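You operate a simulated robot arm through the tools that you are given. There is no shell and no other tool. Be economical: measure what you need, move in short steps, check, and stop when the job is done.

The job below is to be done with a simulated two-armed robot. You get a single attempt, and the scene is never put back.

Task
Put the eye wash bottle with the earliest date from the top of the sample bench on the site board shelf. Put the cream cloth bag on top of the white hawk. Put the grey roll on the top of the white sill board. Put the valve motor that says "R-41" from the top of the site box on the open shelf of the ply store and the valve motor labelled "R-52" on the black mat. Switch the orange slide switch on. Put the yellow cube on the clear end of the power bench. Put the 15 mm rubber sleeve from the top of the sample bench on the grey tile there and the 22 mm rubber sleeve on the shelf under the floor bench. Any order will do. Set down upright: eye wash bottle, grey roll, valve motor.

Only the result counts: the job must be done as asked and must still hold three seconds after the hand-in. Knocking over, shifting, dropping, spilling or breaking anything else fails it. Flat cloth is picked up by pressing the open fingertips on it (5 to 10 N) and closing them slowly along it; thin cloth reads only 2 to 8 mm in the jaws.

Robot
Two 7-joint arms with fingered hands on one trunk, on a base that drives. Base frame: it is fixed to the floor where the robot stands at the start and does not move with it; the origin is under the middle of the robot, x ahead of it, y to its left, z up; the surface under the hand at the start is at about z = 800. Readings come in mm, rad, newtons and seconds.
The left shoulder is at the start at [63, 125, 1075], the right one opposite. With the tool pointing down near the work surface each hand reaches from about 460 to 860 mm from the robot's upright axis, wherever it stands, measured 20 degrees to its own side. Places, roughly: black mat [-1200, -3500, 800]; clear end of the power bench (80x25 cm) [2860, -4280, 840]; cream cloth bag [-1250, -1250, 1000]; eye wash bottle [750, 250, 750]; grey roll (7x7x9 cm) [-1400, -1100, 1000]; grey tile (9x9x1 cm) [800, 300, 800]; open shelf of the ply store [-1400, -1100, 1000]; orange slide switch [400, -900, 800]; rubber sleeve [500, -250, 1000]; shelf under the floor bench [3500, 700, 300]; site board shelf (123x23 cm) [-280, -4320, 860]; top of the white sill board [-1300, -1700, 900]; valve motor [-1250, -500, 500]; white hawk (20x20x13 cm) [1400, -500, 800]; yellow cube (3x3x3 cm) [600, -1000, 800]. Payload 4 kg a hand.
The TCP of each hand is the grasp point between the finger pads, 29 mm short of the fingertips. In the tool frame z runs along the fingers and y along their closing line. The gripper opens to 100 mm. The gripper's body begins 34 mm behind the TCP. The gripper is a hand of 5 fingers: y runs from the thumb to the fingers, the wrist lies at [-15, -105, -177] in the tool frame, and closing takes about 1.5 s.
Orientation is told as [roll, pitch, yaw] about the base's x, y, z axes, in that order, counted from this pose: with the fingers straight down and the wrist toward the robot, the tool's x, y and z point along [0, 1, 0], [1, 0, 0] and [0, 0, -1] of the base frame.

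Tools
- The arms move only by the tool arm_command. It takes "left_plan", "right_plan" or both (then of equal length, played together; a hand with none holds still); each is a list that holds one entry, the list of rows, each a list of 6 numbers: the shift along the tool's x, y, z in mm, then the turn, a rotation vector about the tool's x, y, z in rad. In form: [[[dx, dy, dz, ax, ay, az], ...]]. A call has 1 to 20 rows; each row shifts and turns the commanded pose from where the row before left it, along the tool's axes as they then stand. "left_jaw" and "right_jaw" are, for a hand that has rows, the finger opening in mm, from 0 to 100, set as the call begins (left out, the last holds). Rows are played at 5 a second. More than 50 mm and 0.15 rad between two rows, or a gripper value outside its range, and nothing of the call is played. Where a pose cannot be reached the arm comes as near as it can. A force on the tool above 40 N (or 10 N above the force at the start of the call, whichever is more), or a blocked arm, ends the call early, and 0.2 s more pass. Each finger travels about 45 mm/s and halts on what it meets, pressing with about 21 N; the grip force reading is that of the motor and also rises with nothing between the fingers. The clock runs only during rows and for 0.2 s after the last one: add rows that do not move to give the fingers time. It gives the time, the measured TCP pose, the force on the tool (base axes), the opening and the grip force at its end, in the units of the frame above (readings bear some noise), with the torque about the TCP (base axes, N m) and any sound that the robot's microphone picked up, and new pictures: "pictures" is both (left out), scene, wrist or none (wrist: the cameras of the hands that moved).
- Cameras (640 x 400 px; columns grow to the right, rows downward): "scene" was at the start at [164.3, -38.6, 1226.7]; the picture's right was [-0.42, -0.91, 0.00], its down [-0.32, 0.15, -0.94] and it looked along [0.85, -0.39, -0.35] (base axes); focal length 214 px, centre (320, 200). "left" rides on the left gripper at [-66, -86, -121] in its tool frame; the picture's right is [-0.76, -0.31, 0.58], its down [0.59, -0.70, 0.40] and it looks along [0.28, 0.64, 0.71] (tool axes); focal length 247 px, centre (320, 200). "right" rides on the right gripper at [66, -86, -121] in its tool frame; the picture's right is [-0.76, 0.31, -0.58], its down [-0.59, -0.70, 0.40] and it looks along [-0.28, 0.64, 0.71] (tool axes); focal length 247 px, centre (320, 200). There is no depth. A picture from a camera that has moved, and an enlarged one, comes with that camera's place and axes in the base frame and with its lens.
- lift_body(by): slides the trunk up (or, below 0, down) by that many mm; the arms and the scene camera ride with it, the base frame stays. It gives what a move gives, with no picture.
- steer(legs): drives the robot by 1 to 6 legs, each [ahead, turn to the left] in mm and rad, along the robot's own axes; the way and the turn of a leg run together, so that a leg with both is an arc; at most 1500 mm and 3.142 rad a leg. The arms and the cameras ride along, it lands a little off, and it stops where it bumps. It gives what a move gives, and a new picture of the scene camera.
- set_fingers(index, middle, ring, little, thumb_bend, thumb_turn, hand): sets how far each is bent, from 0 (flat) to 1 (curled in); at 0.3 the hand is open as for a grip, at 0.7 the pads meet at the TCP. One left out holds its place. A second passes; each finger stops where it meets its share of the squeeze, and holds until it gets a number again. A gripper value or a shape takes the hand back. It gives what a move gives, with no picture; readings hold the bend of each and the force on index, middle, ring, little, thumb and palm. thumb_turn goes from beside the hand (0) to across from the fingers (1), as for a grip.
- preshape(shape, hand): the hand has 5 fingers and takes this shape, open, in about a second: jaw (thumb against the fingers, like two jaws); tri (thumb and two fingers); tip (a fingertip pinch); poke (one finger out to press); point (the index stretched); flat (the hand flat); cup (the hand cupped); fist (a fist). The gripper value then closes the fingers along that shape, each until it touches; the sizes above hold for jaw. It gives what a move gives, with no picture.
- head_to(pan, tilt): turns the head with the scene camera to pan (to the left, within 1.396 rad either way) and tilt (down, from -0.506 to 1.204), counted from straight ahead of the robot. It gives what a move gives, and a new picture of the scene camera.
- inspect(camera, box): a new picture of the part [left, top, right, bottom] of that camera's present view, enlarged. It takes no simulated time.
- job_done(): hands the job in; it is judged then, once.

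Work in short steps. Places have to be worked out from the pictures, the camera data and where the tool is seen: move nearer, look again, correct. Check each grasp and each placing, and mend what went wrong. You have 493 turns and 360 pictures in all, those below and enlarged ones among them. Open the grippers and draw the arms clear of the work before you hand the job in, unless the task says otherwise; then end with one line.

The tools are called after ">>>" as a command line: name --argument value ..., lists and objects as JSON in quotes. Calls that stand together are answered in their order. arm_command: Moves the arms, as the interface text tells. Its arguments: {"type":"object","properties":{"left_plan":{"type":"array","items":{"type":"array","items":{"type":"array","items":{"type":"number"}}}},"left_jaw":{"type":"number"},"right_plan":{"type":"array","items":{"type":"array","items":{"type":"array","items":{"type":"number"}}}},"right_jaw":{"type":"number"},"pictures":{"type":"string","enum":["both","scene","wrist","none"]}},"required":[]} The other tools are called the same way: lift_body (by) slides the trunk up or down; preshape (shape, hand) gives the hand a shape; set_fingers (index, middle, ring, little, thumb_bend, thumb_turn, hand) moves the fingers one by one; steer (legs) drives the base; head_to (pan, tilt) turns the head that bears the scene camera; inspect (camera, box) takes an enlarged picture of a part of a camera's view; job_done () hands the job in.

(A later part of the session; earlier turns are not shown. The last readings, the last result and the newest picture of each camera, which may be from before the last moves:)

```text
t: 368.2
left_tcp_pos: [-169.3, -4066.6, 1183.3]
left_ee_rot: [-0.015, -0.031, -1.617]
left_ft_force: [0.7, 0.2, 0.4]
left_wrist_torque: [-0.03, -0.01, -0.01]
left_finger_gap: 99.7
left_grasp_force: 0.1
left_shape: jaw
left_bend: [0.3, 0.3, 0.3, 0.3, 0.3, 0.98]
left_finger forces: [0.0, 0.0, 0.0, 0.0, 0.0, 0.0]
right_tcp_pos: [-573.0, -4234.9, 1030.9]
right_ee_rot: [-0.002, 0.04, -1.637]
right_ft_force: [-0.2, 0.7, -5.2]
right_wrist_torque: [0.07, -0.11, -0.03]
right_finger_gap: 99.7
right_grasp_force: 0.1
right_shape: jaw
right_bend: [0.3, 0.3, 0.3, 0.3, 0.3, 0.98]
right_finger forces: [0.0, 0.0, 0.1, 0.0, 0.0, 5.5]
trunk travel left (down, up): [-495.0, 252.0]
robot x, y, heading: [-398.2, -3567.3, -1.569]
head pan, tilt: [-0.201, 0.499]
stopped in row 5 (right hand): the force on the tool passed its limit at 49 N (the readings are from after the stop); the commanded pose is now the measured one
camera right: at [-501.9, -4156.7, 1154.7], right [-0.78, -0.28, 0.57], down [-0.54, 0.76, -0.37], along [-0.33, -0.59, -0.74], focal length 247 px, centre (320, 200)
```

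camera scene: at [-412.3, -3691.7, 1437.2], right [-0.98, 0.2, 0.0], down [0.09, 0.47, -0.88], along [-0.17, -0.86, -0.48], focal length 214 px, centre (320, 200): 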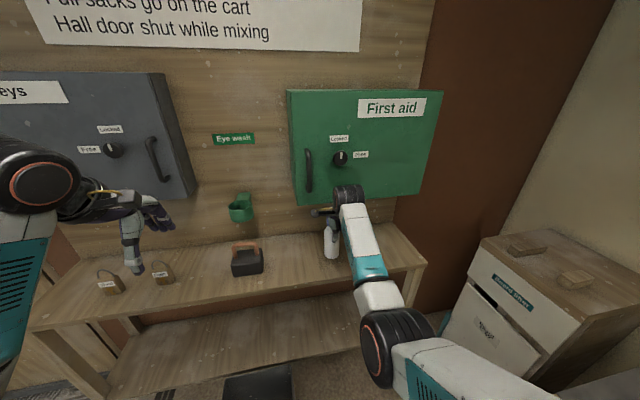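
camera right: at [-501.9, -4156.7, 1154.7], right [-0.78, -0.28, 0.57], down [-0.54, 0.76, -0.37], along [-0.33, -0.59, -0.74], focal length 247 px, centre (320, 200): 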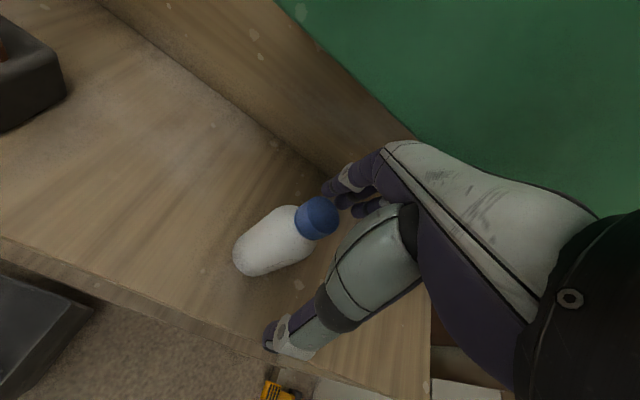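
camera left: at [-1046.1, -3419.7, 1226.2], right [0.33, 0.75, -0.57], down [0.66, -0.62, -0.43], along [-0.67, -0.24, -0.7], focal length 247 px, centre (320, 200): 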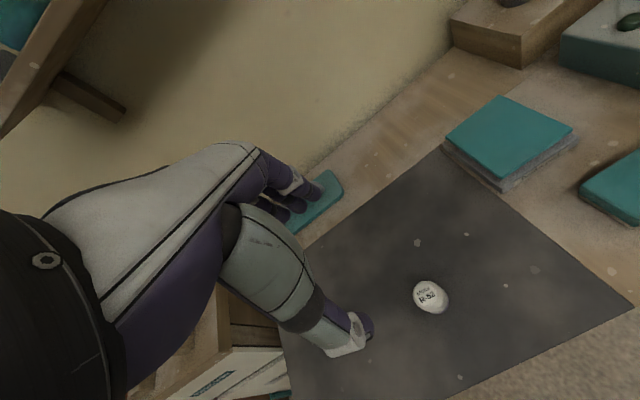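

The knuckles touch the first-aid box's underside. Lower 4 mm and slide the hand sideways (+x), with palm well above the cap, out from under the box.

>>> arm_command --right_plan '[[[0, 0, 5, -0.03, 0, 0], [25, 0, 0, 0, 0, 0], [30, 0, 0, 0, 0, 0], [35, 0, 0, 0, 0, 0], [30, 0, 0, 0, 0, 0], [0, 0, 0, 0, 0, 0]]]' --pictures "both"

```text
t: 369.6
left_tcp_pos: [-168.2, -4067.6, 1180.8]
left_ee_rot: [-0.014, -0.03, -1.615]
left_ft_force: [0.8, 0.4, -0.3]
left_wrist_torque: [-0.02, -0.02, -0.01]
left_finger_gap: 99.8
left_grasp_force: 0.0
left_shape: jaw
left_bend: [0.3, 0.3, 0.3, 0.3, 0.3, 0.98]
left_finger forces: [0.0, 0.1, 0.0, 0.1, 0.1, 0.1]
right_tcp_pos: [-453.0, -4243.6, 1025.7]
right_ee_rot: [0.0, 0.008, -1.64]
right_ft_force: [0.0, 0.1, -0.1]
right_wrist_torque: [0.03, 0.01, -0.03]
right_finger_gap: 100.0
right_grasp_force: 0.1
right_shape: jaw
right_bend: [0.3, 0.3, 0.3, 0.3, 0.3, 0.98]
right_finger forces: [0.1, 0.0, 0.1, 0.1, 0.0, 0.1]
trunk travel left (down, up): [-495.0, 252.0]
robot x, y, heading: [-393.3, -3569.2, -1.569]
head pan, tilt: [-0.201, 0.499]
camera scene: at [-412.6, -3692.1, 1437.1], right [-0.98, 0.2, 0.0], down [0.1, 0.47, -0.88], along [-0.17, -0.86, -0.48], focal length 214 px, centre (320, 200)
camera right: at [-381.6, -4162.1, 1147.6], right [-0.78, -0.26, 0.58], down [-0.54, 0.74, -0.39], along [-0.33, -0.62, -0.72], focal length 247 px, centre (320, 200)
```

scene: 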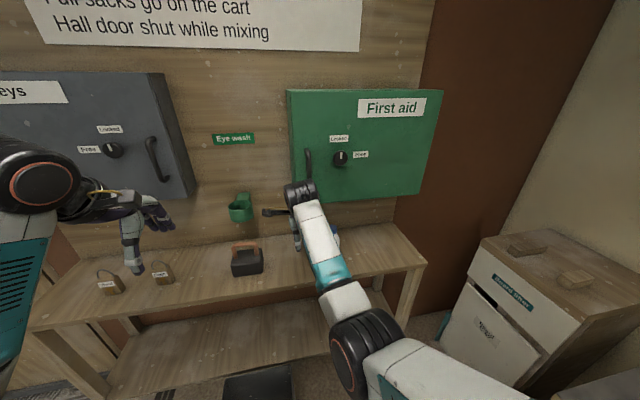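
right: 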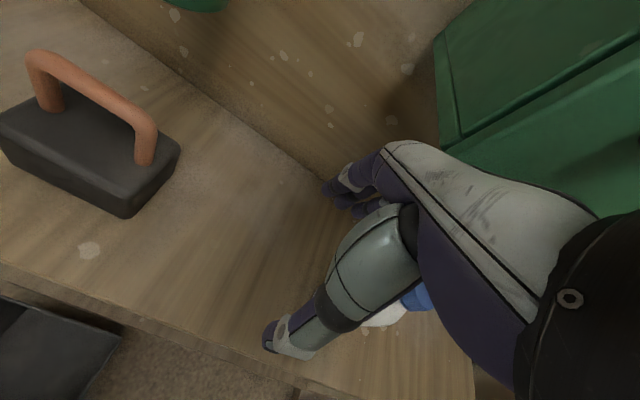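

Clear. Pull the hand back and up, then check the bottle.

>>> arm_command --right_plan '[[[0, -45, 0, 0, 0, 0], [0, -45, 0, 0, 0, 0], [0, -45, -10, 0, 0, 0], [-20, 0, -45, 0, 0, 0], [-20, 0, -45, 0, 0, 0], [-20, 0, -45, 0, 0, 0], [-20, 0, -45, 0, 0, 0], [0, 0, 0, 0, 0, 0]]]' --pictures "scene"

>>> inspect --camera "scene" --box '[220, 180, 440, 320]'

```text
t: 371.4
left_tcp_pos: [-167.6, -4067.0, 1181.0]
left_ee_rot: [-0.014, -0.032, -1.617]
left_ft_force: [0.8, -0.3, 0.4]
left_wrist_torque: [0.02, 0.02, -0.05]
left_finger_gap: 99.8
left_grasp_force: 0.0
left_shape: jaw
left_bend: [0.3, 0.3, 0.3, 0.3, 0.3, 0.98]
left_finger forces: [0.0, 0.1, 0.1, 0.0, 0.0, 0.0]
right_tcp_pos: [-526.3, -4123.1, 1202.3]
right_ee_rot: [-0.001, 0.003, -1.637]
right_ft_force: [-0.6, 0.7, 1.1]
right_wrist_torque: [0.0, -0.01, -0.03]
right_finger_gap: 100.0
right_grasp_force: 0.2
right_shape: jaw
right_bend: [0.3, 0.3, 0.3, 0.3, 0.3, 0.98]
right_finger forces: [0.0, 0.0, 0.0, 0.1, 0.0, 0.1]
right hand out of reach, approached as far as the arm can: row 7
trunk travel left (down, up): [-495.0, 252.0]
robot x, y, heading: [-396.6, -3568.4, -1.574]
head pan, tilt: [-0.201, 0.499]
camera scene: at [-410.9, -3691.5, 1437.2], right [-0.98, 0.2, 0.0], down [0.09, 0.47, -0.88], along [-0.17, -0.86, -0.48], focal length 214 px, centre (320, 200)
```

scene: 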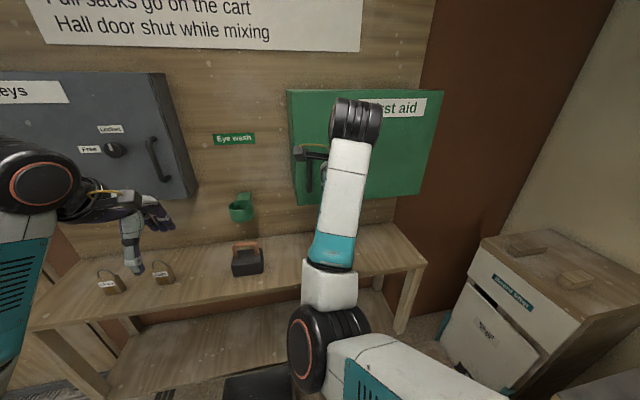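

```text
2.86 times, centred on (330, 250) of scene
camera zoom: at [-410.9, -3691.5, 1437.2], right [-0.98, 0.2, 0.0], down [0.09, 0.47, -0.88], along [-0.17, -0.86, -0.48], focal length 613 px, centre (291, 57)
```

zoom: 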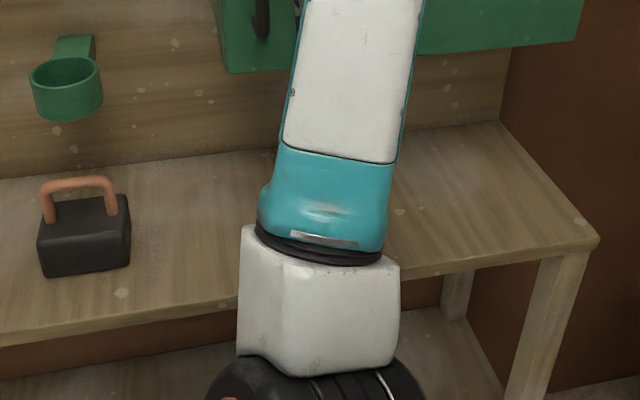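

The forearm hides the bottle. Back off 450 mm and look again.

>>> steer --legs '[[-500, 0], [0, 0.25]]'

>>> inspect --camera "scene" --box '[200, 150, 520, 350]'

```text
t: 375.3
left_tcp_pos: [-52.5, -3497.2, 1182.2]
left_ee_rot: [-0.014, -0.029, -1.372]
left_ft_force: [0.5, 0.1, 0.8]
left_wrist_torque: [-0.05, 0.0, -0.02]
left_finger_gap: 99.5
left_grasp_force: 0.0
left_shape: jaw
left_bend: [0.3, 0.3, 0.3, 0.3, 0.3, 0.98]
left_finger forces: [0.0, 0.0, 0.1, 0.0, 0.1, 0.0]
right_tcp_pos: [-385.4, -3640.1, 1203.1]
right_ee_rot: [-0.002, 0.003, -1.392]
right_ft_force: [0.5, 0.0, 1.2]
right_wrist_torque: [0.01, 0.01, 0.01]
right_finger_gap: 99.9
right_grasp_force: 0.1
right_shape: jaw
right_bend: [0.3, 0.3, 0.3, 0.3, 0.3, 0.98]
right_finger forces: [0.1, 0.1, 0.0, 0.1, 0.0, 0.0]
trunk travel left (down, up): [-495.0, 252.0]
robot x, y, heading: [-394.0, -3071.2, -1.322]
head pan, tilt: [-0.201, 0.499]
camera scene: at [-380.2, -3193.2, 1437.2], right [-1.0, -0.05, 0.0], down [-0.02, 0.48, -0.88], along [0.04, -0.88, -0.48], focal length 214 px, centre (320, 200)
```

scene: 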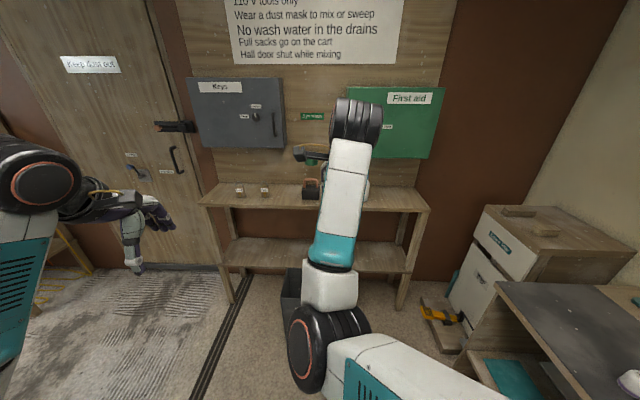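

```text
2.00 times, centred on (360, 250) of scene
camera zoom: at [-380.2, -3193.2, 1437.2], right [-1.0, -0.05, 0.0], down [-0.02, 0.48, -0.88], along [0.04, -0.88, -0.48], focal length 429 px, centre (240, 100)
```

zoom: 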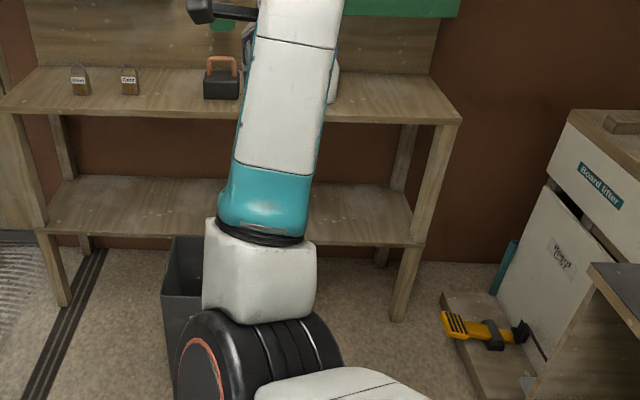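

>>> steer --legs '[[0, -0.45]]'

>>> inspect --camera "scene" --box '[130, 150, 330, 290]'

```text
t: 377.0
left_tcp_pos: [-276.4, -3604.9, 1180.9]
left_ee_rot: [-0.013, -0.028, -1.826]
left_ft_force: [0.0, -0.4, -0.4]
left_wrist_torque: [0.01, 0.0, -0.01]
left_finger_gap: 100.0
left_grasp_force: 0.0
left_shape: jaw
left_bend: [0.3, 0.3, 0.3, 0.3, 0.3, 0.98]
left_finger forces: [0.0, 0.1, 0.1, 0.0, 0.1, 0.1]
right_tcp_pos: [-639.4, -3587.7, 1202.2]
right_ee_rot: [0.0, 0.004, -1.848]
right_ft_force: [-0.4, -0.1, -0.7]
right_wrist_torque: [0.02, -0.02, 0.03]
right_finger_gap: 99.9
right_grasp_force: 0.0
right_shape: jaw
right_bend: [0.3, 0.3, 0.3, 0.3, 0.3, 0.98]
right_finger forces: [0.0, 0.1, 0.0, 0.2, 0.1, 0.0]
trunk travel left (down, up): [-495.0, 252.0]
robot x, y, heading: [-397.5, -3072.5, -1.776]
head pan, tilt: [-0.201, 0.499]
camera scene: at [-437.6, -3186.8, 1437.1], right [-0.92, 0.4, 0.0], down [0.19, 0.44, -0.88], along [-0.35, -0.81, -0.48], focal length 214 px, centre (320, 200)
```

scene: 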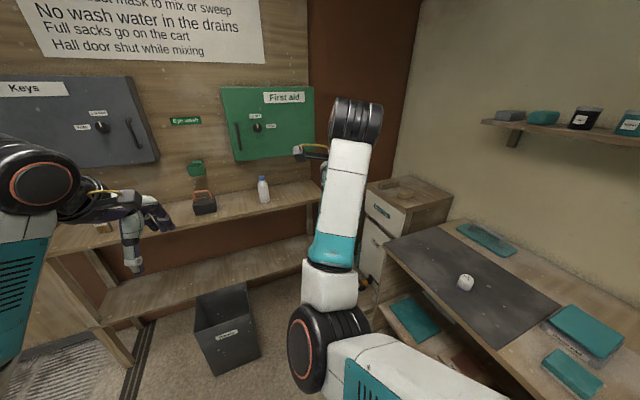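

```text
2.86 times, centred on (230, 220) of scene
camera zoom: at [-437.6, -3186.8, 1437.1], right [-0.92, 0.4, 0.0], down [0.19, 0.44, -0.88], along [-0.35, -0.81, -0.48], focal length 613 px, centre (577, 143)
```

zoom: 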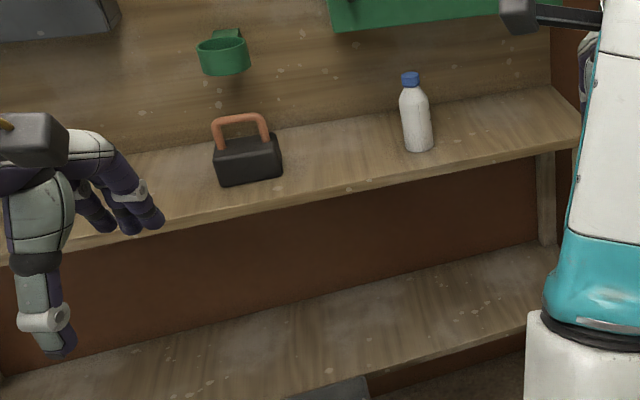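

Bottle and R-52 both stand well. Now reverse north up the aisle to y≈-870 and turn to face the ply store.

>>> steer --legs '[[0, 0.2], [-1500, 0], [-700, 0], [0, -1.57]]'

>>> head_to --pan 0.3 --tilt 0.45

```text
t: 392.7
left_tcp_pos: [-874.2, -1066.2, 1181.6]
left_ee_rot: [-0.014, -0.031, 3.075]
left_ft_force: [0.1, -0.2, 0.1]
left_wrist_torque: [0.0, 0.01, -0.01]
left_finger_gap: 99.5
left_grasp_force: 0.0
left_shape: jaw
left_bend: [0.3, 0.3, 0.3, 0.3, 0.3, 0.98]
left_finger forces: [0.1, 0.0, 0.1, 0.0, 0.0, 0.0]
right_tcp_pos: [-924.8, -707.1, 1201.7]
right_ee_rot: [-0.003, 0.004, 3.051]
right_ft_force: [-0.7, 0.7, 0.9]
right_wrist_torque: [-0.02, -0.02, 0.03]
right_finger_gap: 99.6
right_grasp_force: 0.1
right_shape: jaw
right_bend: [0.3, 0.3, 0.3, 0.3, 0.3, 0.98]
right_finger forces: [0.0, 0.0, 0.0, 0.0, 0.0, 0.0]
trunk travel left (down, up): [-495.0, 252.0]
robot x, y, heading: [-370.8, -850.0, 3.125]
head pan, tilt: [-0.201, 0.499]
camera scene: at [-492.8, -828.7, 1437.1], right [0.22, 0.98, 0.0], down [0.47, -0.1, -0.88], along [-0.86, 0.19, -0.48], focal length 214 px, centre (320, 200)
```

scene: 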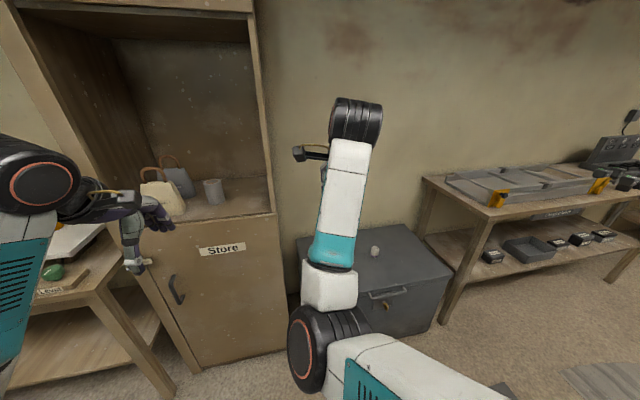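

```text
t: 393.6
left_tcp_pos: [-875.1, -1066.6, 1181.8]
left_ee_rot: [-0.012, -0.03, 3.075]
left_ft_force: [-0.2, -0.4, -0.7]
left_wrist_torque: [-0.01, 0.02, 0.01]
left_finger_gap: 99.8
left_grasp_force: 0.0
left_shape: jaw
left_bend: [0.3, 0.3, 0.3, 0.3, 0.3, 0.98]
left_finger forces: [0.0, 0.0, 0.0, 0.0, 0.0, 0.0]
right_tcp_pos: [-925.1, -709.2, 1202.1]
right_ee_rot: [-0.002, 0.004, 3.053]
right_ft_force: [-0.3, 1.3, -0.1]
right_wrist_torque: [0.01, 0.0, -0.03]
right_finger_gap: 99.7
right_grasp_force: 0.0
right_shape: jaw
right_bend: [0.3, 0.3, 0.3, 0.3, 0.3, 0.98]
right_finger forces: [0.0, 0.0, 0.1, 0.0, 0.0, 0.0]
trunk travel left (down, up): [-495.0, 252.0]
robot x, y, heading: [-371.6, -848.1, 3.121]
head pan, tilt: [0.3, 0.45]
camera scene: at [-492.4, -874.1, 1441.6], right [-0.28, 0.96, 0.0], down [0.42, 0.12, -0.9], along [-0.87, -0.25, -0.44], focal length 214 px, centre (320, 200)
```

scene: 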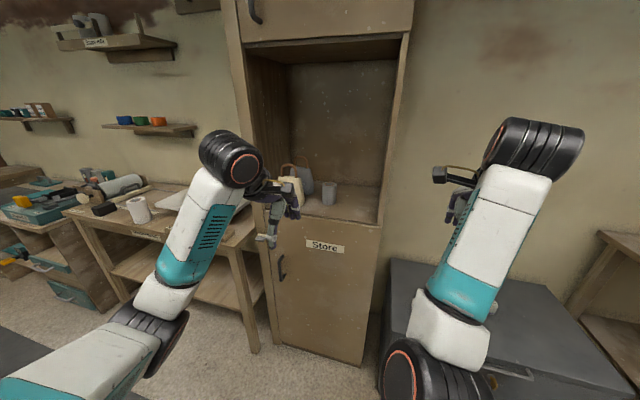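

Drive 320 mm forward so the left hand is in front of the shelf opening.

>>> steer --legs '[[300, 0]]'

>>> inspect --camera "left" --box '[0, 0, 640, 400]'

```text
t: 395.6
left_tcp_pos: [-1176.3, -1061.3, 1180.8]
left_ee_rot: [-0.014, -0.029, 3.075]
left_ft_force: [-0.6, -0.2, 0.3]
left_wrist_torque: [0.02, 0.01, 0.02]
left_finger_gap: 100.1
left_grasp_force: 0.0
left_shape: jaw
left_bend: [0.3, 0.3, 0.3, 0.3, 0.3, 0.98]
left_finger forces: [0.0, 0.0, 0.0, 0.0, 0.0, 0.1]
right_tcp_pos: [-1226.9, -702.7, 1201.8]
right_ee_rot: [-0.001, 0.004, 3.053]
right_ft_force: [-0.2, -0.9, -0.5]
right_wrist_torque: [0.03, -0.05, 0.0]
right_finger_gap: 99.9
right_grasp_force: 0.0
right_shape: jaw
right_bend: [0.3, 0.3, 0.3, 0.3, 0.3, 0.98]
right_finger forces: [0.0, 0.0, 0.1, 0.1, 0.1, 0.1]
trunk travel left (down, up): [-495.0, 252.0]
robot x, y, heading: [-675.4, -842.6, 3.122]
head pan, tilt: [0.3, 0.45]
camera scene: at [-794.4, -868.2, 1441.5], right [-0.28, 0.96, 0.0], down [0.42, 0.12, -0.9], along [-0.86, -0.25, -0.44], focal length 214 px, centre (320, 200)
```

scene: 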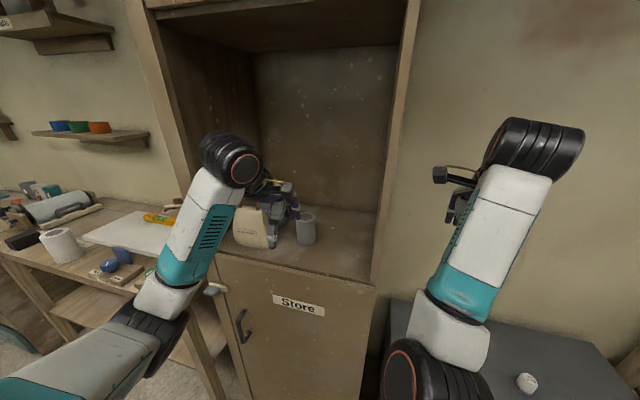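

```text
1.00 times, centred on (320, 200) of left (not enlarged: the box is as wide or as high as the picture)
camera zoom: at [-1083.5, -1002.9, 1300.6], right [0.34, 0.74, -0.58], down [0.65, -0.63, -0.43], along [-0.68, -0.23, -0.7], focal length 247 px, centre (320, 200)
```

zoom: 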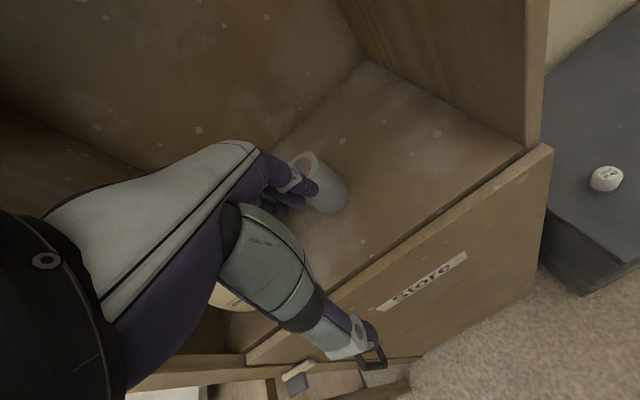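

Roll ≈ (-1365,-1080), top ≈ 1080. Move in above it.

>>> arm_command --left_plan '[[[8, 47, 0, 0, 0, 0], [8, 47, 0, 0, 0, 0], [8, 47, 0, 0, 0, 0], [8, 46, 0, 0, 0, 0], [0, 0, 20, 0, 0, 0], [0, 0, 0, 0, 0, 0]]]' --pictures "both"

```text
t: 397.1
left_tcp_pos: [-1364.9, -1081.2, 1165.6]
left_ee_rot: [-0.012, -0.029, 3.076]
left_ft_force: [0.1, 0.4, -0.2]
left_wrist_torque: [-0.03, -0.03, -0.02]
left_finger_gap: 100.1
left_grasp_force: 0.0
left_shape: jaw
left_bend: [0.3, 0.3, 0.3, 0.3, 0.3, 0.98]
left_finger forces: [0.1, 0.0, 0.1, 0.1, 0.0, 0.0]
right_tcp_pos: [-1227.0, -702.7, 1202.6]
right_ee_rot: [-0.002, 0.004, 3.052]
right_ft_force: [-0.3, 1.0, -0.2]
right_wrist_torque: [0.0, 0.0, -0.01]
right_finger_gap: 99.8
right_grasp_force: 0.1
right_shape: jaw
right_bend: [0.3, 0.3, 0.3, 0.3, 0.3, 0.98]
right_finger forces: [0.1, 0.0, 0.1, 0.0, 0.0, 0.1]
trunk travel left (down, up): [-495.0, 252.0]
robot x, y, heading: [-672.4, -843.0, 3.125]
head pan, tilt: [0.3, 0.45]
camera scene: at [-793.5, -867.9, 1441.6], right [-0.28, 0.96, 0.0], down [0.42, 0.12, -0.9], along [-0.86, -0.25, -0.44], focal length 214 px, centre (320, 200)
camera left: at [-1271.9, -1021.5, 1285.6], right [0.34, 0.74, -0.58], down [0.65, -0.63, -0.43], along [-0.68, -0.23, -0.7], focal length 247 px, centre (320, 200)
```

scene: 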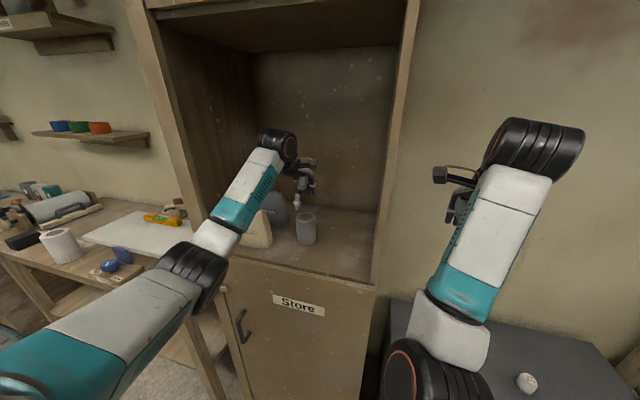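
left: 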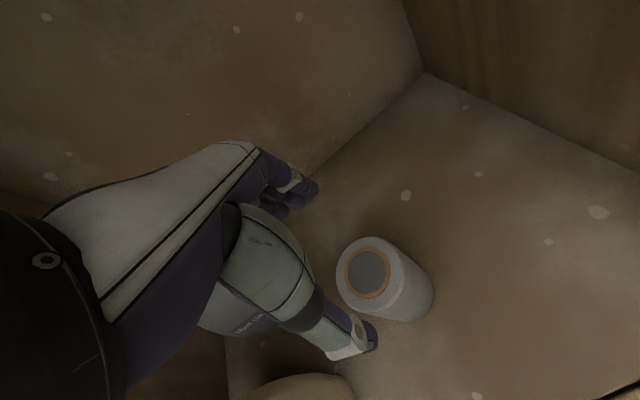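

Centred over the roll. Descend to z≈1056.

>>> arm_command --left_plan '[[[3, -2, 35, 0, 0, 0], [0, 0, 35, 0, 0, 0], [0, 0, 25, 0, 0, 0], [0, 0, 14, 0, 0, 0], [0, 0, 0, 0, 0, 0]]]' --pictures "wrist"

```text
t: 398.2
left_tcp_pos: [-1366.2, -1081.5, 1057.3]
left_ee_rot: [-0.013, -0.03, 3.076]
left_ft_force: [0.2, -0.1, 0.4]
left_wrist_torque: [-0.01, -0.01, 0.01]
left_finger_gap: 99.9
left_grasp_force: 0.2
left_shape: jaw
left_bend: [0.3, 0.3, 0.3, 0.3, 0.3, 0.98]
left_finger forces: [0.3, 0.1, 0.1, 0.0, 0.9, 0.0]
right_tcp_pos: [-1226.4, -702.2, 1203.1]
right_ee_rot: [-0.001, 0.004, 3.052]
right_ft_force: [0.2, -0.2, -0.3]
right_wrist_torque: [-0.03, -0.01, 0.0]
right_finger_gap: 99.8
right_grasp_force: 0.1
right_shape: jaw
right_bend: [0.3, 0.3, 0.3, 0.3, 0.3, 0.98]
right_finger forces: [0.1, 0.0, 0.0, 0.0, 0.0, 0.1]
trunk travel left (down, up): [-495.0, 252.0]
robot x, y, heading: [-676.9, -842.2, 3.128]
head pan, tilt: [0.3, 0.45]
camera left: at [-1272.9, -1024.1, 1176.4], right [0.34, 0.74, -0.58], down [0.65, -0.63, -0.43], along [-0.68, -0.23, -0.7], focal length 247 px, centre (320, 200)
```

left: 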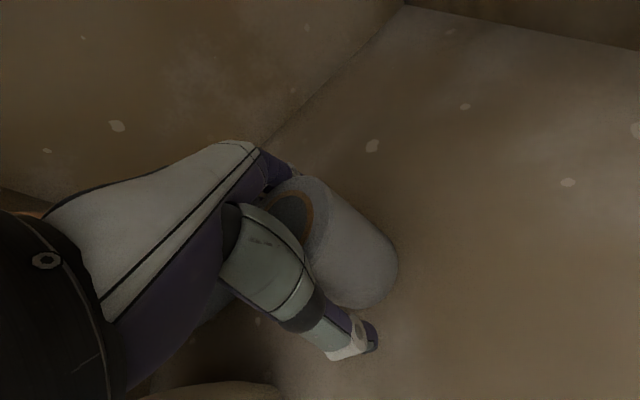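

Close and lift.

>>> arm_command --left_plan '[[[0, 0, 0, 0, 0, 0], [0, 0, 0, 0, 0, 0], [0, 0, 0, 0, 0, 0], [0, 0, 0, 0, 0, 0], [0, 0, 0, 0, 0, 0], [0, 0, 0, 0, 0, 0]]]' --left_jaw 40 --pictures "none"

>>> arm_command --left_plan '[[[0, 0, -15, 0, 0, 0], [0, 0, -30, 0, 0, 0], [0, 0, -35, 0, 0, 0], [0, 0, -35, 0, 0, 0], [0, 0, 0, 0, 0, 0]]]' --pictures "wrist"

```text
t: 399.6
left_tcp_pos: [-1366.7, -1082.0, 1057.3]
left_ee_rot: [-0.013, -0.028, 3.075]
left_ft_force: [-0.6, 0.5, 2.5]
left_wrist_torque: [-0.06, 0.03, -0.03]
left_finger_gap: 59.7
left_grasp_force: 20.7
left_shape: jaw
left_bend: [0.43, 0.5, 0.75, 0.54, 0.3, 0.99]
left_finger forces: [23.3, 10.3, 0.0, 0.0, 32.1, 0.1]
right_tcp_pos: [-1225.8, -702.1, 1203.4]
right_ee_rot: [0.0, 0.003, 3.052]
right_ft_force: [0.5, -0.3, -0.3]
right_wrist_torque: [0.0, 0.01, 0.04]
right_finger_gap: 99.9
right_grasp_force: 0.1
right_shape: jaw
right_bend: [0.3, 0.3, 0.3, 0.3, 0.3, 0.98]
right_finger forces: [0.1, 0.1, 0.0, 0.1, 0.0, 0.0]
trunk travel left (down, up): [-495.0, 252.0]
robot x, y, heading: [-676.0, -845.4, 3.122]
head pan, tilt: [0.3, 0.45]
```

```text
t: 400.9
left_tcp_pos: [-1362.7, -1084.2, 1171.9]
left_ee_rot: [-0.014, -0.028, 3.074]
left_ft_force: [-0.2, 0.0, -0.4]
left_wrist_torque: [-0.02, 0.01, 0.0]
left_finger_gap: 59.5
left_grasp_force: 21.5
left_shape: jaw
left_bend: [0.44, 0.5, 0.75, 0.54, 0.3, 0.99]
left_finger forces: [22.6, 9.6, 0.0, 0.0, 31.5, 0.0]
right_tcp_pos: [-1226.3, -702.9, 1202.5]
right_ee_rot: [0.0, 0.004, 3.053]
right_ft_force: [0.1, 0.3, 0.1]
right_wrist_torque: [0.01, 0.0, 0.01]
right_finger_gap: 99.9
right_grasp_force: 0.0
right_shape: jaw
right_bend: [0.3, 0.3, 0.3, 0.3, 0.3, 0.98]
right_finger forces: [0.0, 0.0, 0.0, 0.1, 0.0, 0.0]
trunk travel left (down, up): [-495.0, 252.0]
robot x, y, heading: [-672.0, -842.4, 3.123]
head pan, tilt: [0.3, 0.45]
camera left: at [-1269.9, -1025.7, 1292.1], right [0.34, 0.74, -0.57], down [0.65, -0.63, -0.43], along [-0.68, -0.23, -0.7], focal length 247 px, centre (320, 200)
```

left: 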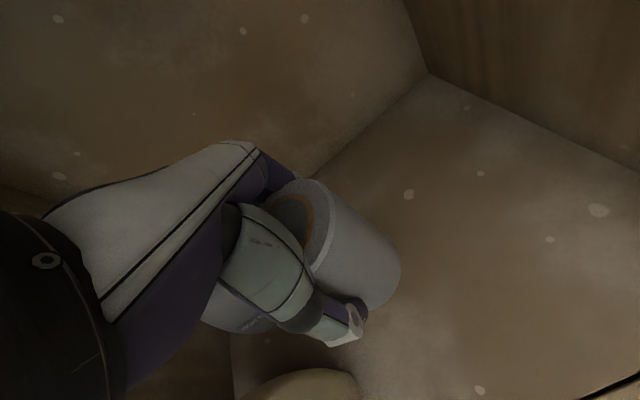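

Roll is held. Withdraw it, back away, and move to face the sill board bench.

>>> arm_command --left_plan '[[[0, -45, -5, 0, 0, 0], [0, -45, 0, 0, 0, 0], [0, -45, 0, 0, 0, 0], [0, -45, 0, 0, 0, 0], [0, 0, 0, 0, 0, 0]]]' --pictures "none"

>>> steer --legs '[[-270, 0], [0, 1.55], [680, 0], [0, -1.55]]'

>>> head_to --pan 0.25 --tilt 0.6

```text
t: 402.1
left_tcp_pos: [-1184.7, -1096.6, 1172.4]
left_ee_rot: [-0.014, -0.027, 3.075]
left_ft_force: [0.1, -0.1, -1.3]
left_wrist_torque: [0.01, 0.01, -0.04]
left_finger_gap: 59.1
left_grasp_force: 21.2
left_shape: jaw
left_bend: [0.44, 0.5, 0.75, 0.54, 0.3, 0.99]
left_finger forces: [22.6, 9.6, 0.0, 0.0, 31.4, 0.0]
right_tcp_pos: [-1227.0, -701.2, 1201.6]
right_ee_rot: [-0.001, 0.004, 3.053]
right_ft_force: [-0.2, 0.8, -0.2]
right_wrist_torque: [0.02, -0.01, 0.03]
right_finger_gap: 99.9
right_grasp_force: 0.0
right_shape: jaw
right_bend: [0.3, 0.3, 0.3, 0.3, 0.3, 0.98]
right_finger forces: [0.0, 0.0, 0.0, 0.1, 0.1, 0.0]
trunk travel left (down, up): [-495.0, 252.0]
robot x, y, heading: [-669.4, -841.6, 3.121]
head pan, tilt: [0.3, 0.45]
```

```text
t: 415.1
left_tcp_pos: [-951.4, -1772.4, 1170.6]
left_ee_rot: [-0.015, -0.031, 3.056]
left_ft_force: [0.0, 0.0, -0.6]
left_wrist_torque: [0.0, 0.0, 0.01]
left_finger_gap: 59.0
left_grasp_force: 21.1
left_shape: jaw
left_bend: [0.45, 0.51, 0.75, 0.54, 0.3, 0.99]
left_finger forces: [19.8, 9.5, 0.1, 0.0, 28.2, 0.0]
right_tcp_pos: [-986.4, -1378.2, 1202.3]
right_ee_rot: [-0.003, 0.003, 3.033]
right_ft_force: [-0.1, -0.5, 0.4]
right_wrist_torque: [-0.02, -0.01, 0.0]
right_finger_gap: 99.7
right_grasp_force: 0.1
right_shape: jaw
right_bend: [0.3, 0.3, 0.3, 0.3, 0.3, 0.98]
right_finger forces: [0.0, 0.1, 0.0, 0.1, 0.0, 0.0]
trunk travel left (down, up): [-495.0, 252.0]
robot x, y, heading: [-432.8, -1527.9, 3.105]
head pan, tilt: [0.3, 0.45]
camera scene: at [-555.6, -1551.7, 1441.6], right [-0.26, 0.97, 0.0], down [0.42, 0.11, -0.9], along [-0.87, -0.23, -0.44], focal length 214 px, centre (320, 200)
```

scene: 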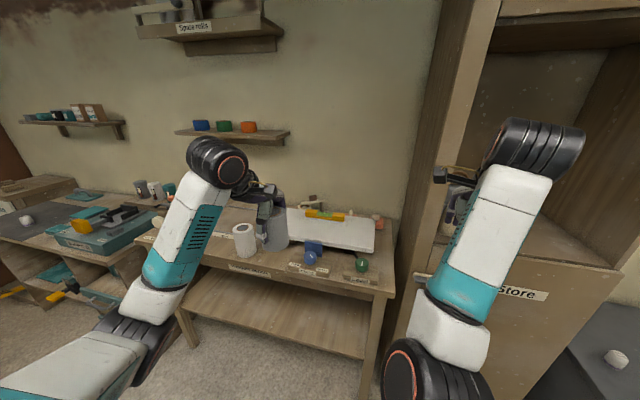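

```text
t: 415.8
left_tcp_pos: [-951.0, -1772.9, 1171.7]
left_ee_rot: [-0.014, -0.03, 3.058]
left_ft_force: [0.2, 0.6, -1.1]
left_wrist_torque: [-0.03, 0.03, 0.01]
left_finger_gap: 59.0
left_grasp_force: 20.9
left_shape: jaw
left_bend: [0.45, 0.51, 0.75, 0.54, 0.3, 0.99]
left_finger forces: [19.7, 9.5, 0.1, 0.0, 28.2, 0.2]
right_tcp_pos: [-984.6, -1378.9, 1202.6]
right_ee_rot: [-0.002, 0.004, 3.034]
right_ft_force: [0.0, 0.3, 0.3]
right_wrist_torque: [-0.01, 0.02, 0.01]
right_finger_gap: 100.1
right_grasp_force: 0.0
right_shape: jaw
right_bend: [0.3, 0.3, 0.3, 0.3, 0.3, 0.98]
right_finger forces: [0.0, 0.0, 0.0, 0.0, 0.0, 0.0]
trunk travel left (down, up): [-495.0, 252.0]
robot x, y, heading: [-434.9, -1527.8, 3.105]
head pan, tilt: [0.25, 0.6]
camera scene: at [-553.2, -1546.7, 1428.1], right [-0.21, 0.98, 0.0], down [0.55, 0.12, -0.83], along [-0.81, -0.17, -0.56], focal length 214 px, centre (320, 200)
```

scene: 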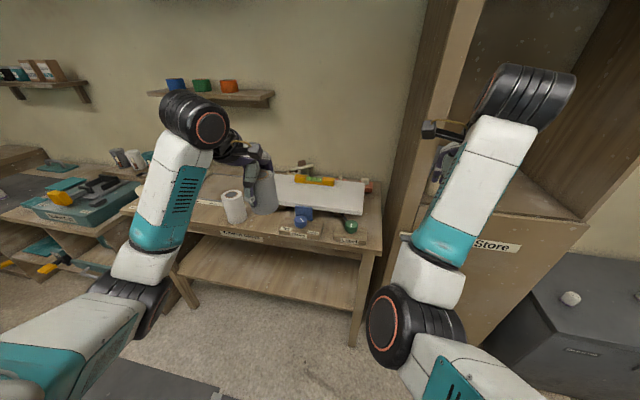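

>>> inspect --camera "scene" --box '[200, 150, 400, 275]'

```text
3.20 times, centred on (300, 212) of scene
camera zoom: at [-553.2, -1546.7, 1428.1], right [-0.21, 0.98, 0.0], down [0.55, 0.12, -0.83], along [-0.81, -0.17, -0.56], focal length 686 px, centre (384, 160)
```

zoom: 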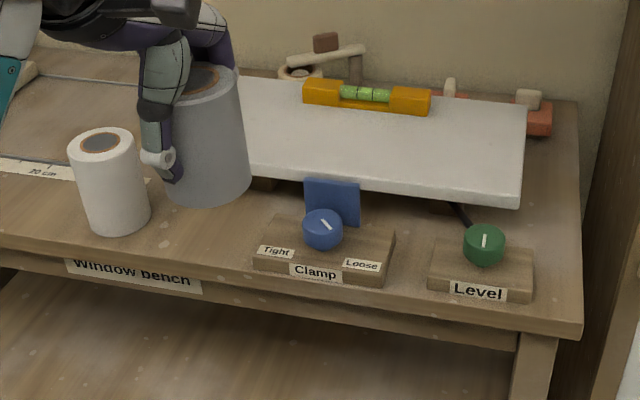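

The sill board is a raised white slab about x -1606…-1327, y -1918…-1516 (z≈850) with a level at its back. I aim for about (-1415,-1755). Move the right hand inward to clear the cabinet and drive to about (-725,-1620).

>>> arm_command --right_plan '[[[25, 0, 0, 0, 0, 0], [25, 0, 0, 0, 0, 0], [20, 0, 0, 0, 0, 0], [0, 0, 0, 0, 0, 0]]]' --pictures "none"

>>> steer --legs '[[0, 0.343], [304, 0], [0, -0.31]]'

>>> inspect --camera "left" --box '[0, 0, 640, 400]'

```text
t: 416.8
left_tcp_pos: [-952.2, -1771.6, 1171.6]
left_ee_rot: [-0.012, -0.03, 3.057]
left_ft_force: [-0.7, 0.6, -1.2]
left_wrist_torque: [-0.01, 0.03, 0.03]
left_finger_gap: 59.1
left_grasp_force: 21.0
left_shape: jaw
left_bend: [0.45, 0.51, 0.75, 0.54, 0.3, 0.99]
left_finger forces: [19.8, 9.4, 0.0, 0.0, 28.3, 0.1]
right_tcp_pos: [-991.8, -1448.1, 1200.7]
right_ee_rot: [0.0, 0.004, 3.034]
right_ft_force: [-0.2, 0.1, 0.2]
right_wrist_torque: [0.0, -0.02, -0.04]
right_finger_gap: 99.8
right_grasp_force: 0.1
right_shape: jaw
right_bend: [0.3, 0.3, 0.3, 0.3, 0.3, 0.98]
right_finger forces: [0.0, 0.0, 0.1, 0.0, 0.1, 0.0]
trunk travel left (down, up): [-495.0, 252.0]
robot x, y, heading: [-436.8, -1530.3, 3.104]
head pan, tilt: [0.25, 0.6]
```

```text
t: 421.0
left_tcp_pos: [-1236.0, -1879.3, 1170.7]
left_ee_rot: [-0.013, -0.029, 3.088]
left_ft_force: [-0.2, -0.8, -1.4]
left_wrist_torque: [-0.01, 0.01, 0.0]
left_finger_gap: 59.0
left_grasp_force: 20.6
left_shape: jaw
left_bend: [0.45, 0.51, 0.75, 0.54, 0.3, 0.99]
left_finger forces: [19.3, 9.2, 0.0, 0.0, 27.6, 0.0]
right_tcp_pos: [-1286.7, -1555.7, 1201.5]
right_ee_rot: [-0.002, 0.004, 3.065]
right_ft_force: [-0.5, -0.7, -0.2]
right_wrist_torque: [0.0, 0.01, -0.01]
right_finger_gap: 100.1
right_grasp_force: 0.1
right_shape: jaw
right_bend: [0.3, 0.3, 0.3, 0.3, 0.3, 0.98]
right_finger forces: [0.1, 0.1, 0.0, 0.1, 0.1, 0.1]
trunk travel left (down, up): [-495.0, 252.0]
robot x, y, heading: [-725.5, -1620.2, 3.137]
head pan, tilt: [0.25, 0.6]
camera scene: at [-844.3, -1641.1, 1428.0], right [-0.24, 0.97, 0.0], down [0.55, 0.13, -0.82], along [-0.8, -0.2, -0.57], focal length 214 px, centre (320, 200)
```

scene: 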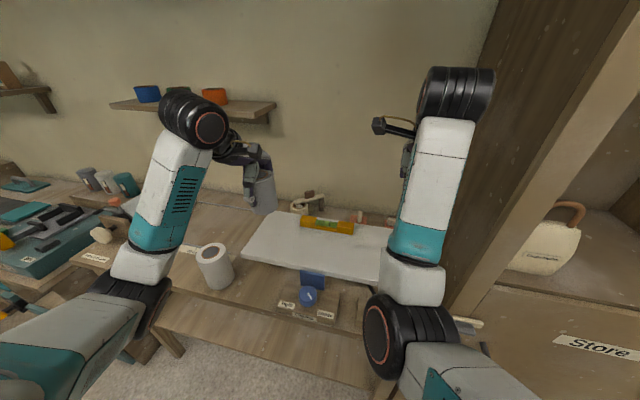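

```text
1.00 times, centred on (320, 200) of left (not enlarged: the box is as wide or as high as the picture)
camera zoom: at [-1142.5, -1819.9, 1290.8], right [0.33, 0.75, -0.58], down [0.66, -0.62, -0.43], along [-0.68, -0.24, -0.7], focal length 247 px, centre (320, 200)
```

zoom: 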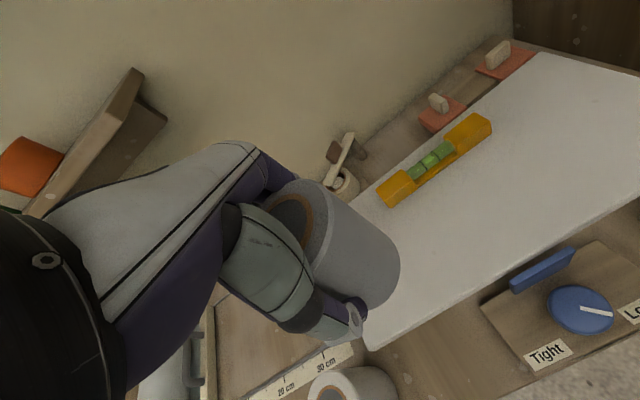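

Two-view fix: board top z≈866, x -1495…-1245, y -2000…-1560. Target (-1345,-1800). Move over and descend to about z 958.

>>> arm_command --left_plan '[[[-25, 40, 0, 0, 0, 0], [-24, 40, 0, 0, 0, 0], [-24, 40, 0, 0, 0, 0], [0, 0, 45, 0, 0, 0], [0, 0, 45, 0, 0, 0], [0, 0, 45, 0, 0, 0], [0, 0, 45, 0, 0, 0], [0, 0, 32, 0, 0, 0], [0, 0, 0, 0, 0, 0]]]' --pictures "both"

```text
t: 422.6
left_tcp_pos: [-1361.7, -1796.3, 1028.2]
left_ee_rot: [-0.018, -0.066, 3.088]
left_ft_force: [6.2, 1.1, 18.3]
left_wrist_torque: [-0.47, -0.44, 0.2]
left_finger_gap: 59.2
left_grasp_force: 20.9
left_shape: jaw
left_bend: [0.45, 0.51, 0.75, 0.54, 0.3, 0.98]
left_finger forces: [23.3, 11.3, 0.1, 0.0, 38.9, 0.0]
right_tcp_pos: [-1286.7, -1556.4, 1201.6]
right_ee_rot: [-0.001, 0.006, 3.068]
right_ft_force: [-0.3, 0.4, -0.5]
right_wrist_torque: [0.02, -0.03, 0.0]
right_finger_gap: 99.6
right_grasp_force: 0.0
right_shape: jaw
right_bend: [0.3, 0.3, 0.3, 0.3, 0.3, 0.98]
right_finger forces: [0.1, 0.0, 0.0, 0.0, 0.1, 0.0]
trunk travel left (down, up): [-495.0, 252.0]
robot x, y, heading: [-726.1, -1624.1, 3.134]
head pan, tilt: [0.25, 0.6]
stopped in row 7 (left hand): the force on the tool passed its limit at 63 N (the readings are from after the stop); the commanded pose is now the measured one
camera scene: at [-844.0, -1641.1, 1428.2], right [-0.24, 0.97, 0.0], down [0.55, 0.13, -0.82], along [-0.8, -0.2, -0.57], focal length 214 px, centre (320, 200)
camera left: at [-1264.6, -1737.9, 1145.0], right [0.31, 0.75, -0.58], down [0.64, -0.62, -0.46], along [-0.7, -0.23, -0.67], focal length 247 px, centre (320, 200)
```

scene: 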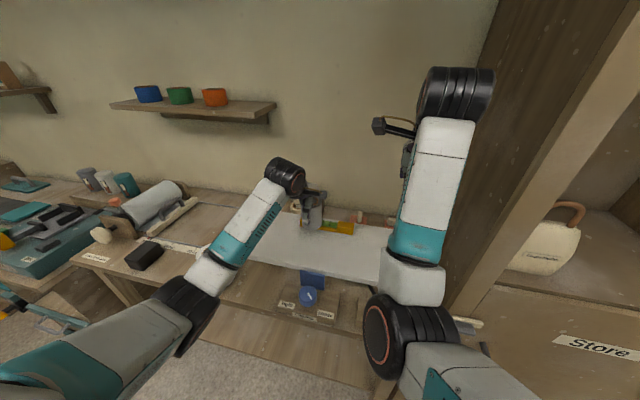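
left: 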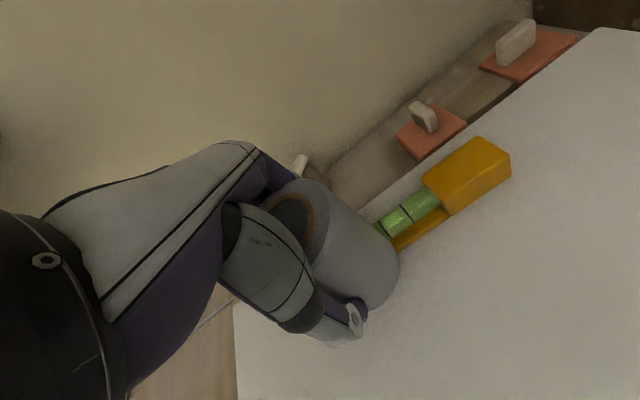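

Roll touched the level: the board is really at z≈930, and the level lies at x≈-1388…-1366. Raise at once and check the level.

>>> arm_command --left_plan '[[[0, 0, -20, 0, 0, 0], [0, 0, -30, 0.03, 0, 0], [0, -45, 0, 0, 0, 0], [0, -35, 0, 0, 0, 0], [0, 0, 0, 0, 0, 0]]]' --pictures "both"

>>> inspect --camera "scene" --box '[200, 150, 400, 275]'

```text
t: 423.8
left_tcp_pos: [-1277.7, -1801.1, 1071.1]
left_ee_rot: [-0.019, -0.028, 3.088]
left_ft_force: [0.2, 1.0, -1.2]
left_wrist_torque: [-0.04, 0.02, -0.01]
left_finger_gap: 59.2
left_grasp_force: 21.5
left_shape: jaw
left_bend: [0.45, 0.51, 0.75, 0.54, 0.3, 0.98]
left_finger forces: [21.8, 9.8, 0.0, 0.0, 29.6, 0.0]
right_tcp_pos: [-1286.1, -1556.0, 1200.3]
right_ee_rot: [-0.002, 0.005, 3.062]
right_ft_force: [0.6, -0.4, 0.4]
right_wrist_torque: [0.0, 0.01, -0.03]
right_finger_gap: 100.0
right_grasp_force: 0.1
right_shape: jaw
right_bend: [0.3, 0.3, 0.3, 0.3, 0.3, 0.98]
right_finger forces: [0.0, 0.1, 0.0, 0.1, 0.1, 0.0]
trunk travel left (down, up): [-495.0, 252.0]
robot x, y, heading: [-728.6, -1620.6, 3.129]
head pan, tilt: [0.25, 0.6]
camera scene: at [-844.4, -1641.6, 1428.0], right [-0.24, 0.97, 0.0], down [0.55, 0.13, -0.82], along [-0.8, -0.2, -0.57], focal length 214 px, centre (320, 200)
camera left: at [-1185.0, -1742.6, 1192.2], right [0.33, 0.75, -0.57], down [0.66, -0.62, -0.43], along [-0.68, -0.23, -0.7], focal length 247 px, centre (320, 200)
```

scene: 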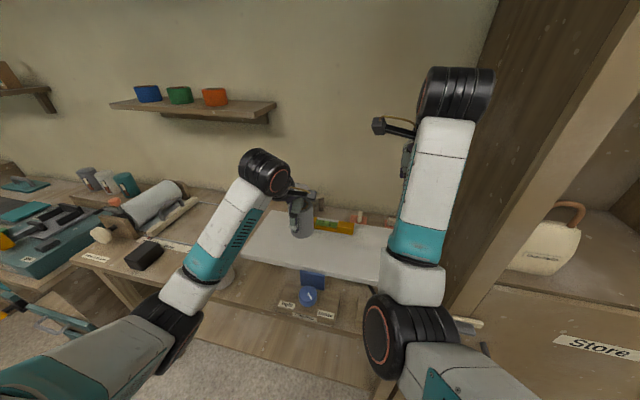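
left: 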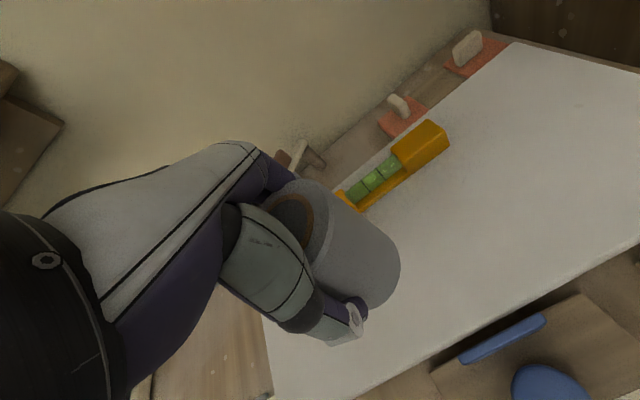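

```text
3.20 times, centred on (300, 212) of scene
camera zoom: at [-844.4, -1641.6, 1428.0], right [-0.24, 0.97, 0.0], down [0.55, 0.13, -0.82], along [-0.8, -0.2, -0.57], focal length 686 px, centre (384, 160)
```

zoom: 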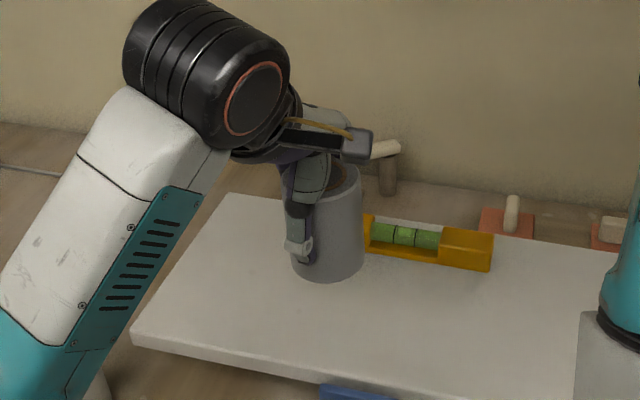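

Level looks unmoved. Board front edge ≈ x -1224, level front ≈ -1370, so I centre the roll near x -1297 and lower gently.

>>> arm_command --left_plan '[[[0, 25, 0, 0, 0, 0], [0, 0, 20, 0, 0, 0], [0, 0, 20, 0, 0, 0], [0, 0, 10, 0, 0, 0], [0, 0, 5, 0, 0, 0], [0, 0, 4, 0, 0, 0], [0, 0, 0, 0, 0, 0]]]' --pictures "wrist"

```text
t: 425.4
left_tcp_pos: [-1303.6, -1799.5, 1013.6]
left_ee_rot: [-0.019, -0.029, 3.09]
left_ft_force: [0.2, -0.3, -1.4]
left_wrist_torque: [0.0, -0.02, 0.01]
left_finger_gap: 59.0
left_grasp_force: 21.0
left_shape: jaw
left_bend: [0.45, 0.51, 0.75, 0.54, 0.3, 0.98]
left_finger forces: [21.7, 9.8, 0.0, 0.1, 29.6, 0.0]
right_tcp_pos: [-1287.6, -1556.4, 1201.4]
right_ee_rot: [-0.001, 0.006, 3.065]
right_ft_force: [0.9, 0.6, 0.0]
right_wrist_torque: [-0.01, -0.04, 0.0]
right_finger_gap: 99.7
right_grasp_force: 0.1
right_shape: jaw
right_bend: [0.3, 0.3, 0.3, 0.3, 0.3, 0.98]
right_finger forces: [0.0, 0.0, 0.1, 0.0, 0.0, 0.1]
trunk travel left (down, up): [-495.0, 252.0]
robot x, y, heading: [-726.3, -1621.6, 3.132]
head pan, tilt: [0.25, 0.6]
camera left: at [-1211.6, -1741.0, 1133.7], right [0.33, 0.75, -0.57], down [0.66, -0.62, -0.43], along [-0.68, -0.23, -0.7], focal length 247 px, centre (320, 200)
```

left: 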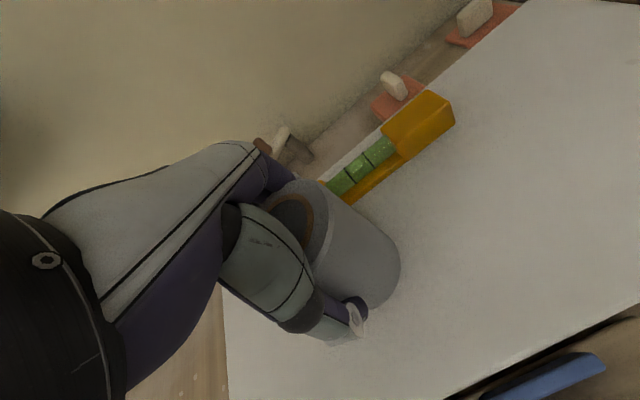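

Continue down in 3 mm steps to contact.

>>> arm_command --left_plan '[[[0, 0, 3, 0, 0, 0], [0, 0, 3, 0, 0, 0], [0, 0, 3, 0, 0, 0], [0, 0, 3, 0, 0, 0], [0, 0, 3, 0, 0, 0], [0, 0, 3, 0, 0, 0], [0, 0, 3, 0, 0, 0], [0, 0, 3, 0, 0, 0], [0, 0, 3, 0, 0, 0], [0, 0, 0, 0, 0, 0]]]' --pictures "none"

```text
t: 427.1
left_tcp_pos: [-1308.0, -1798.8, 1001.6]
left_ee_rot: [-0.021, -0.053, 3.087]
left_ft_force: [4.9, 1.2, 17.5]
left_wrist_torque: [-0.33, -0.81, 0.12]
left_finger_gap: 59.3
left_grasp_force: 21.0
left_shape: jaw
left_bend: [0.44, 0.51, 0.75, 0.54, 0.3, 0.98]
left_finger forces: [22.2, 10.5, 0.0, 0.1, 37.8, 0.0]
right_tcp_pos: [-1285.5, -1556.6, 1201.3]
right_ee_rot: [-0.001, 0.004, 3.067]
right_ft_force: [-0.2, 0.1, -0.1]
right_wrist_torque: [0.02, -0.03, 0.01]
right_finger_gap: 99.6
right_grasp_force: 0.0
right_shape: jaw
right_bend: [0.3, 0.3, 0.3, 0.3, 0.3, 0.98]
right_finger forces: [0.0, 0.0, 0.1, 0.0, 0.1, 0.0]
trunk travel left (down, up): [-495.0, 252.0]
robot x, y, heading: [-724.0, -1617.2, 3.136]
head pan, tilt: [0.25, 0.6]
stopped in row 8 (left hand): the force on the tool passed its limit at 43 N (the readings are from after the stop); the commanded pose is now the measured one
```

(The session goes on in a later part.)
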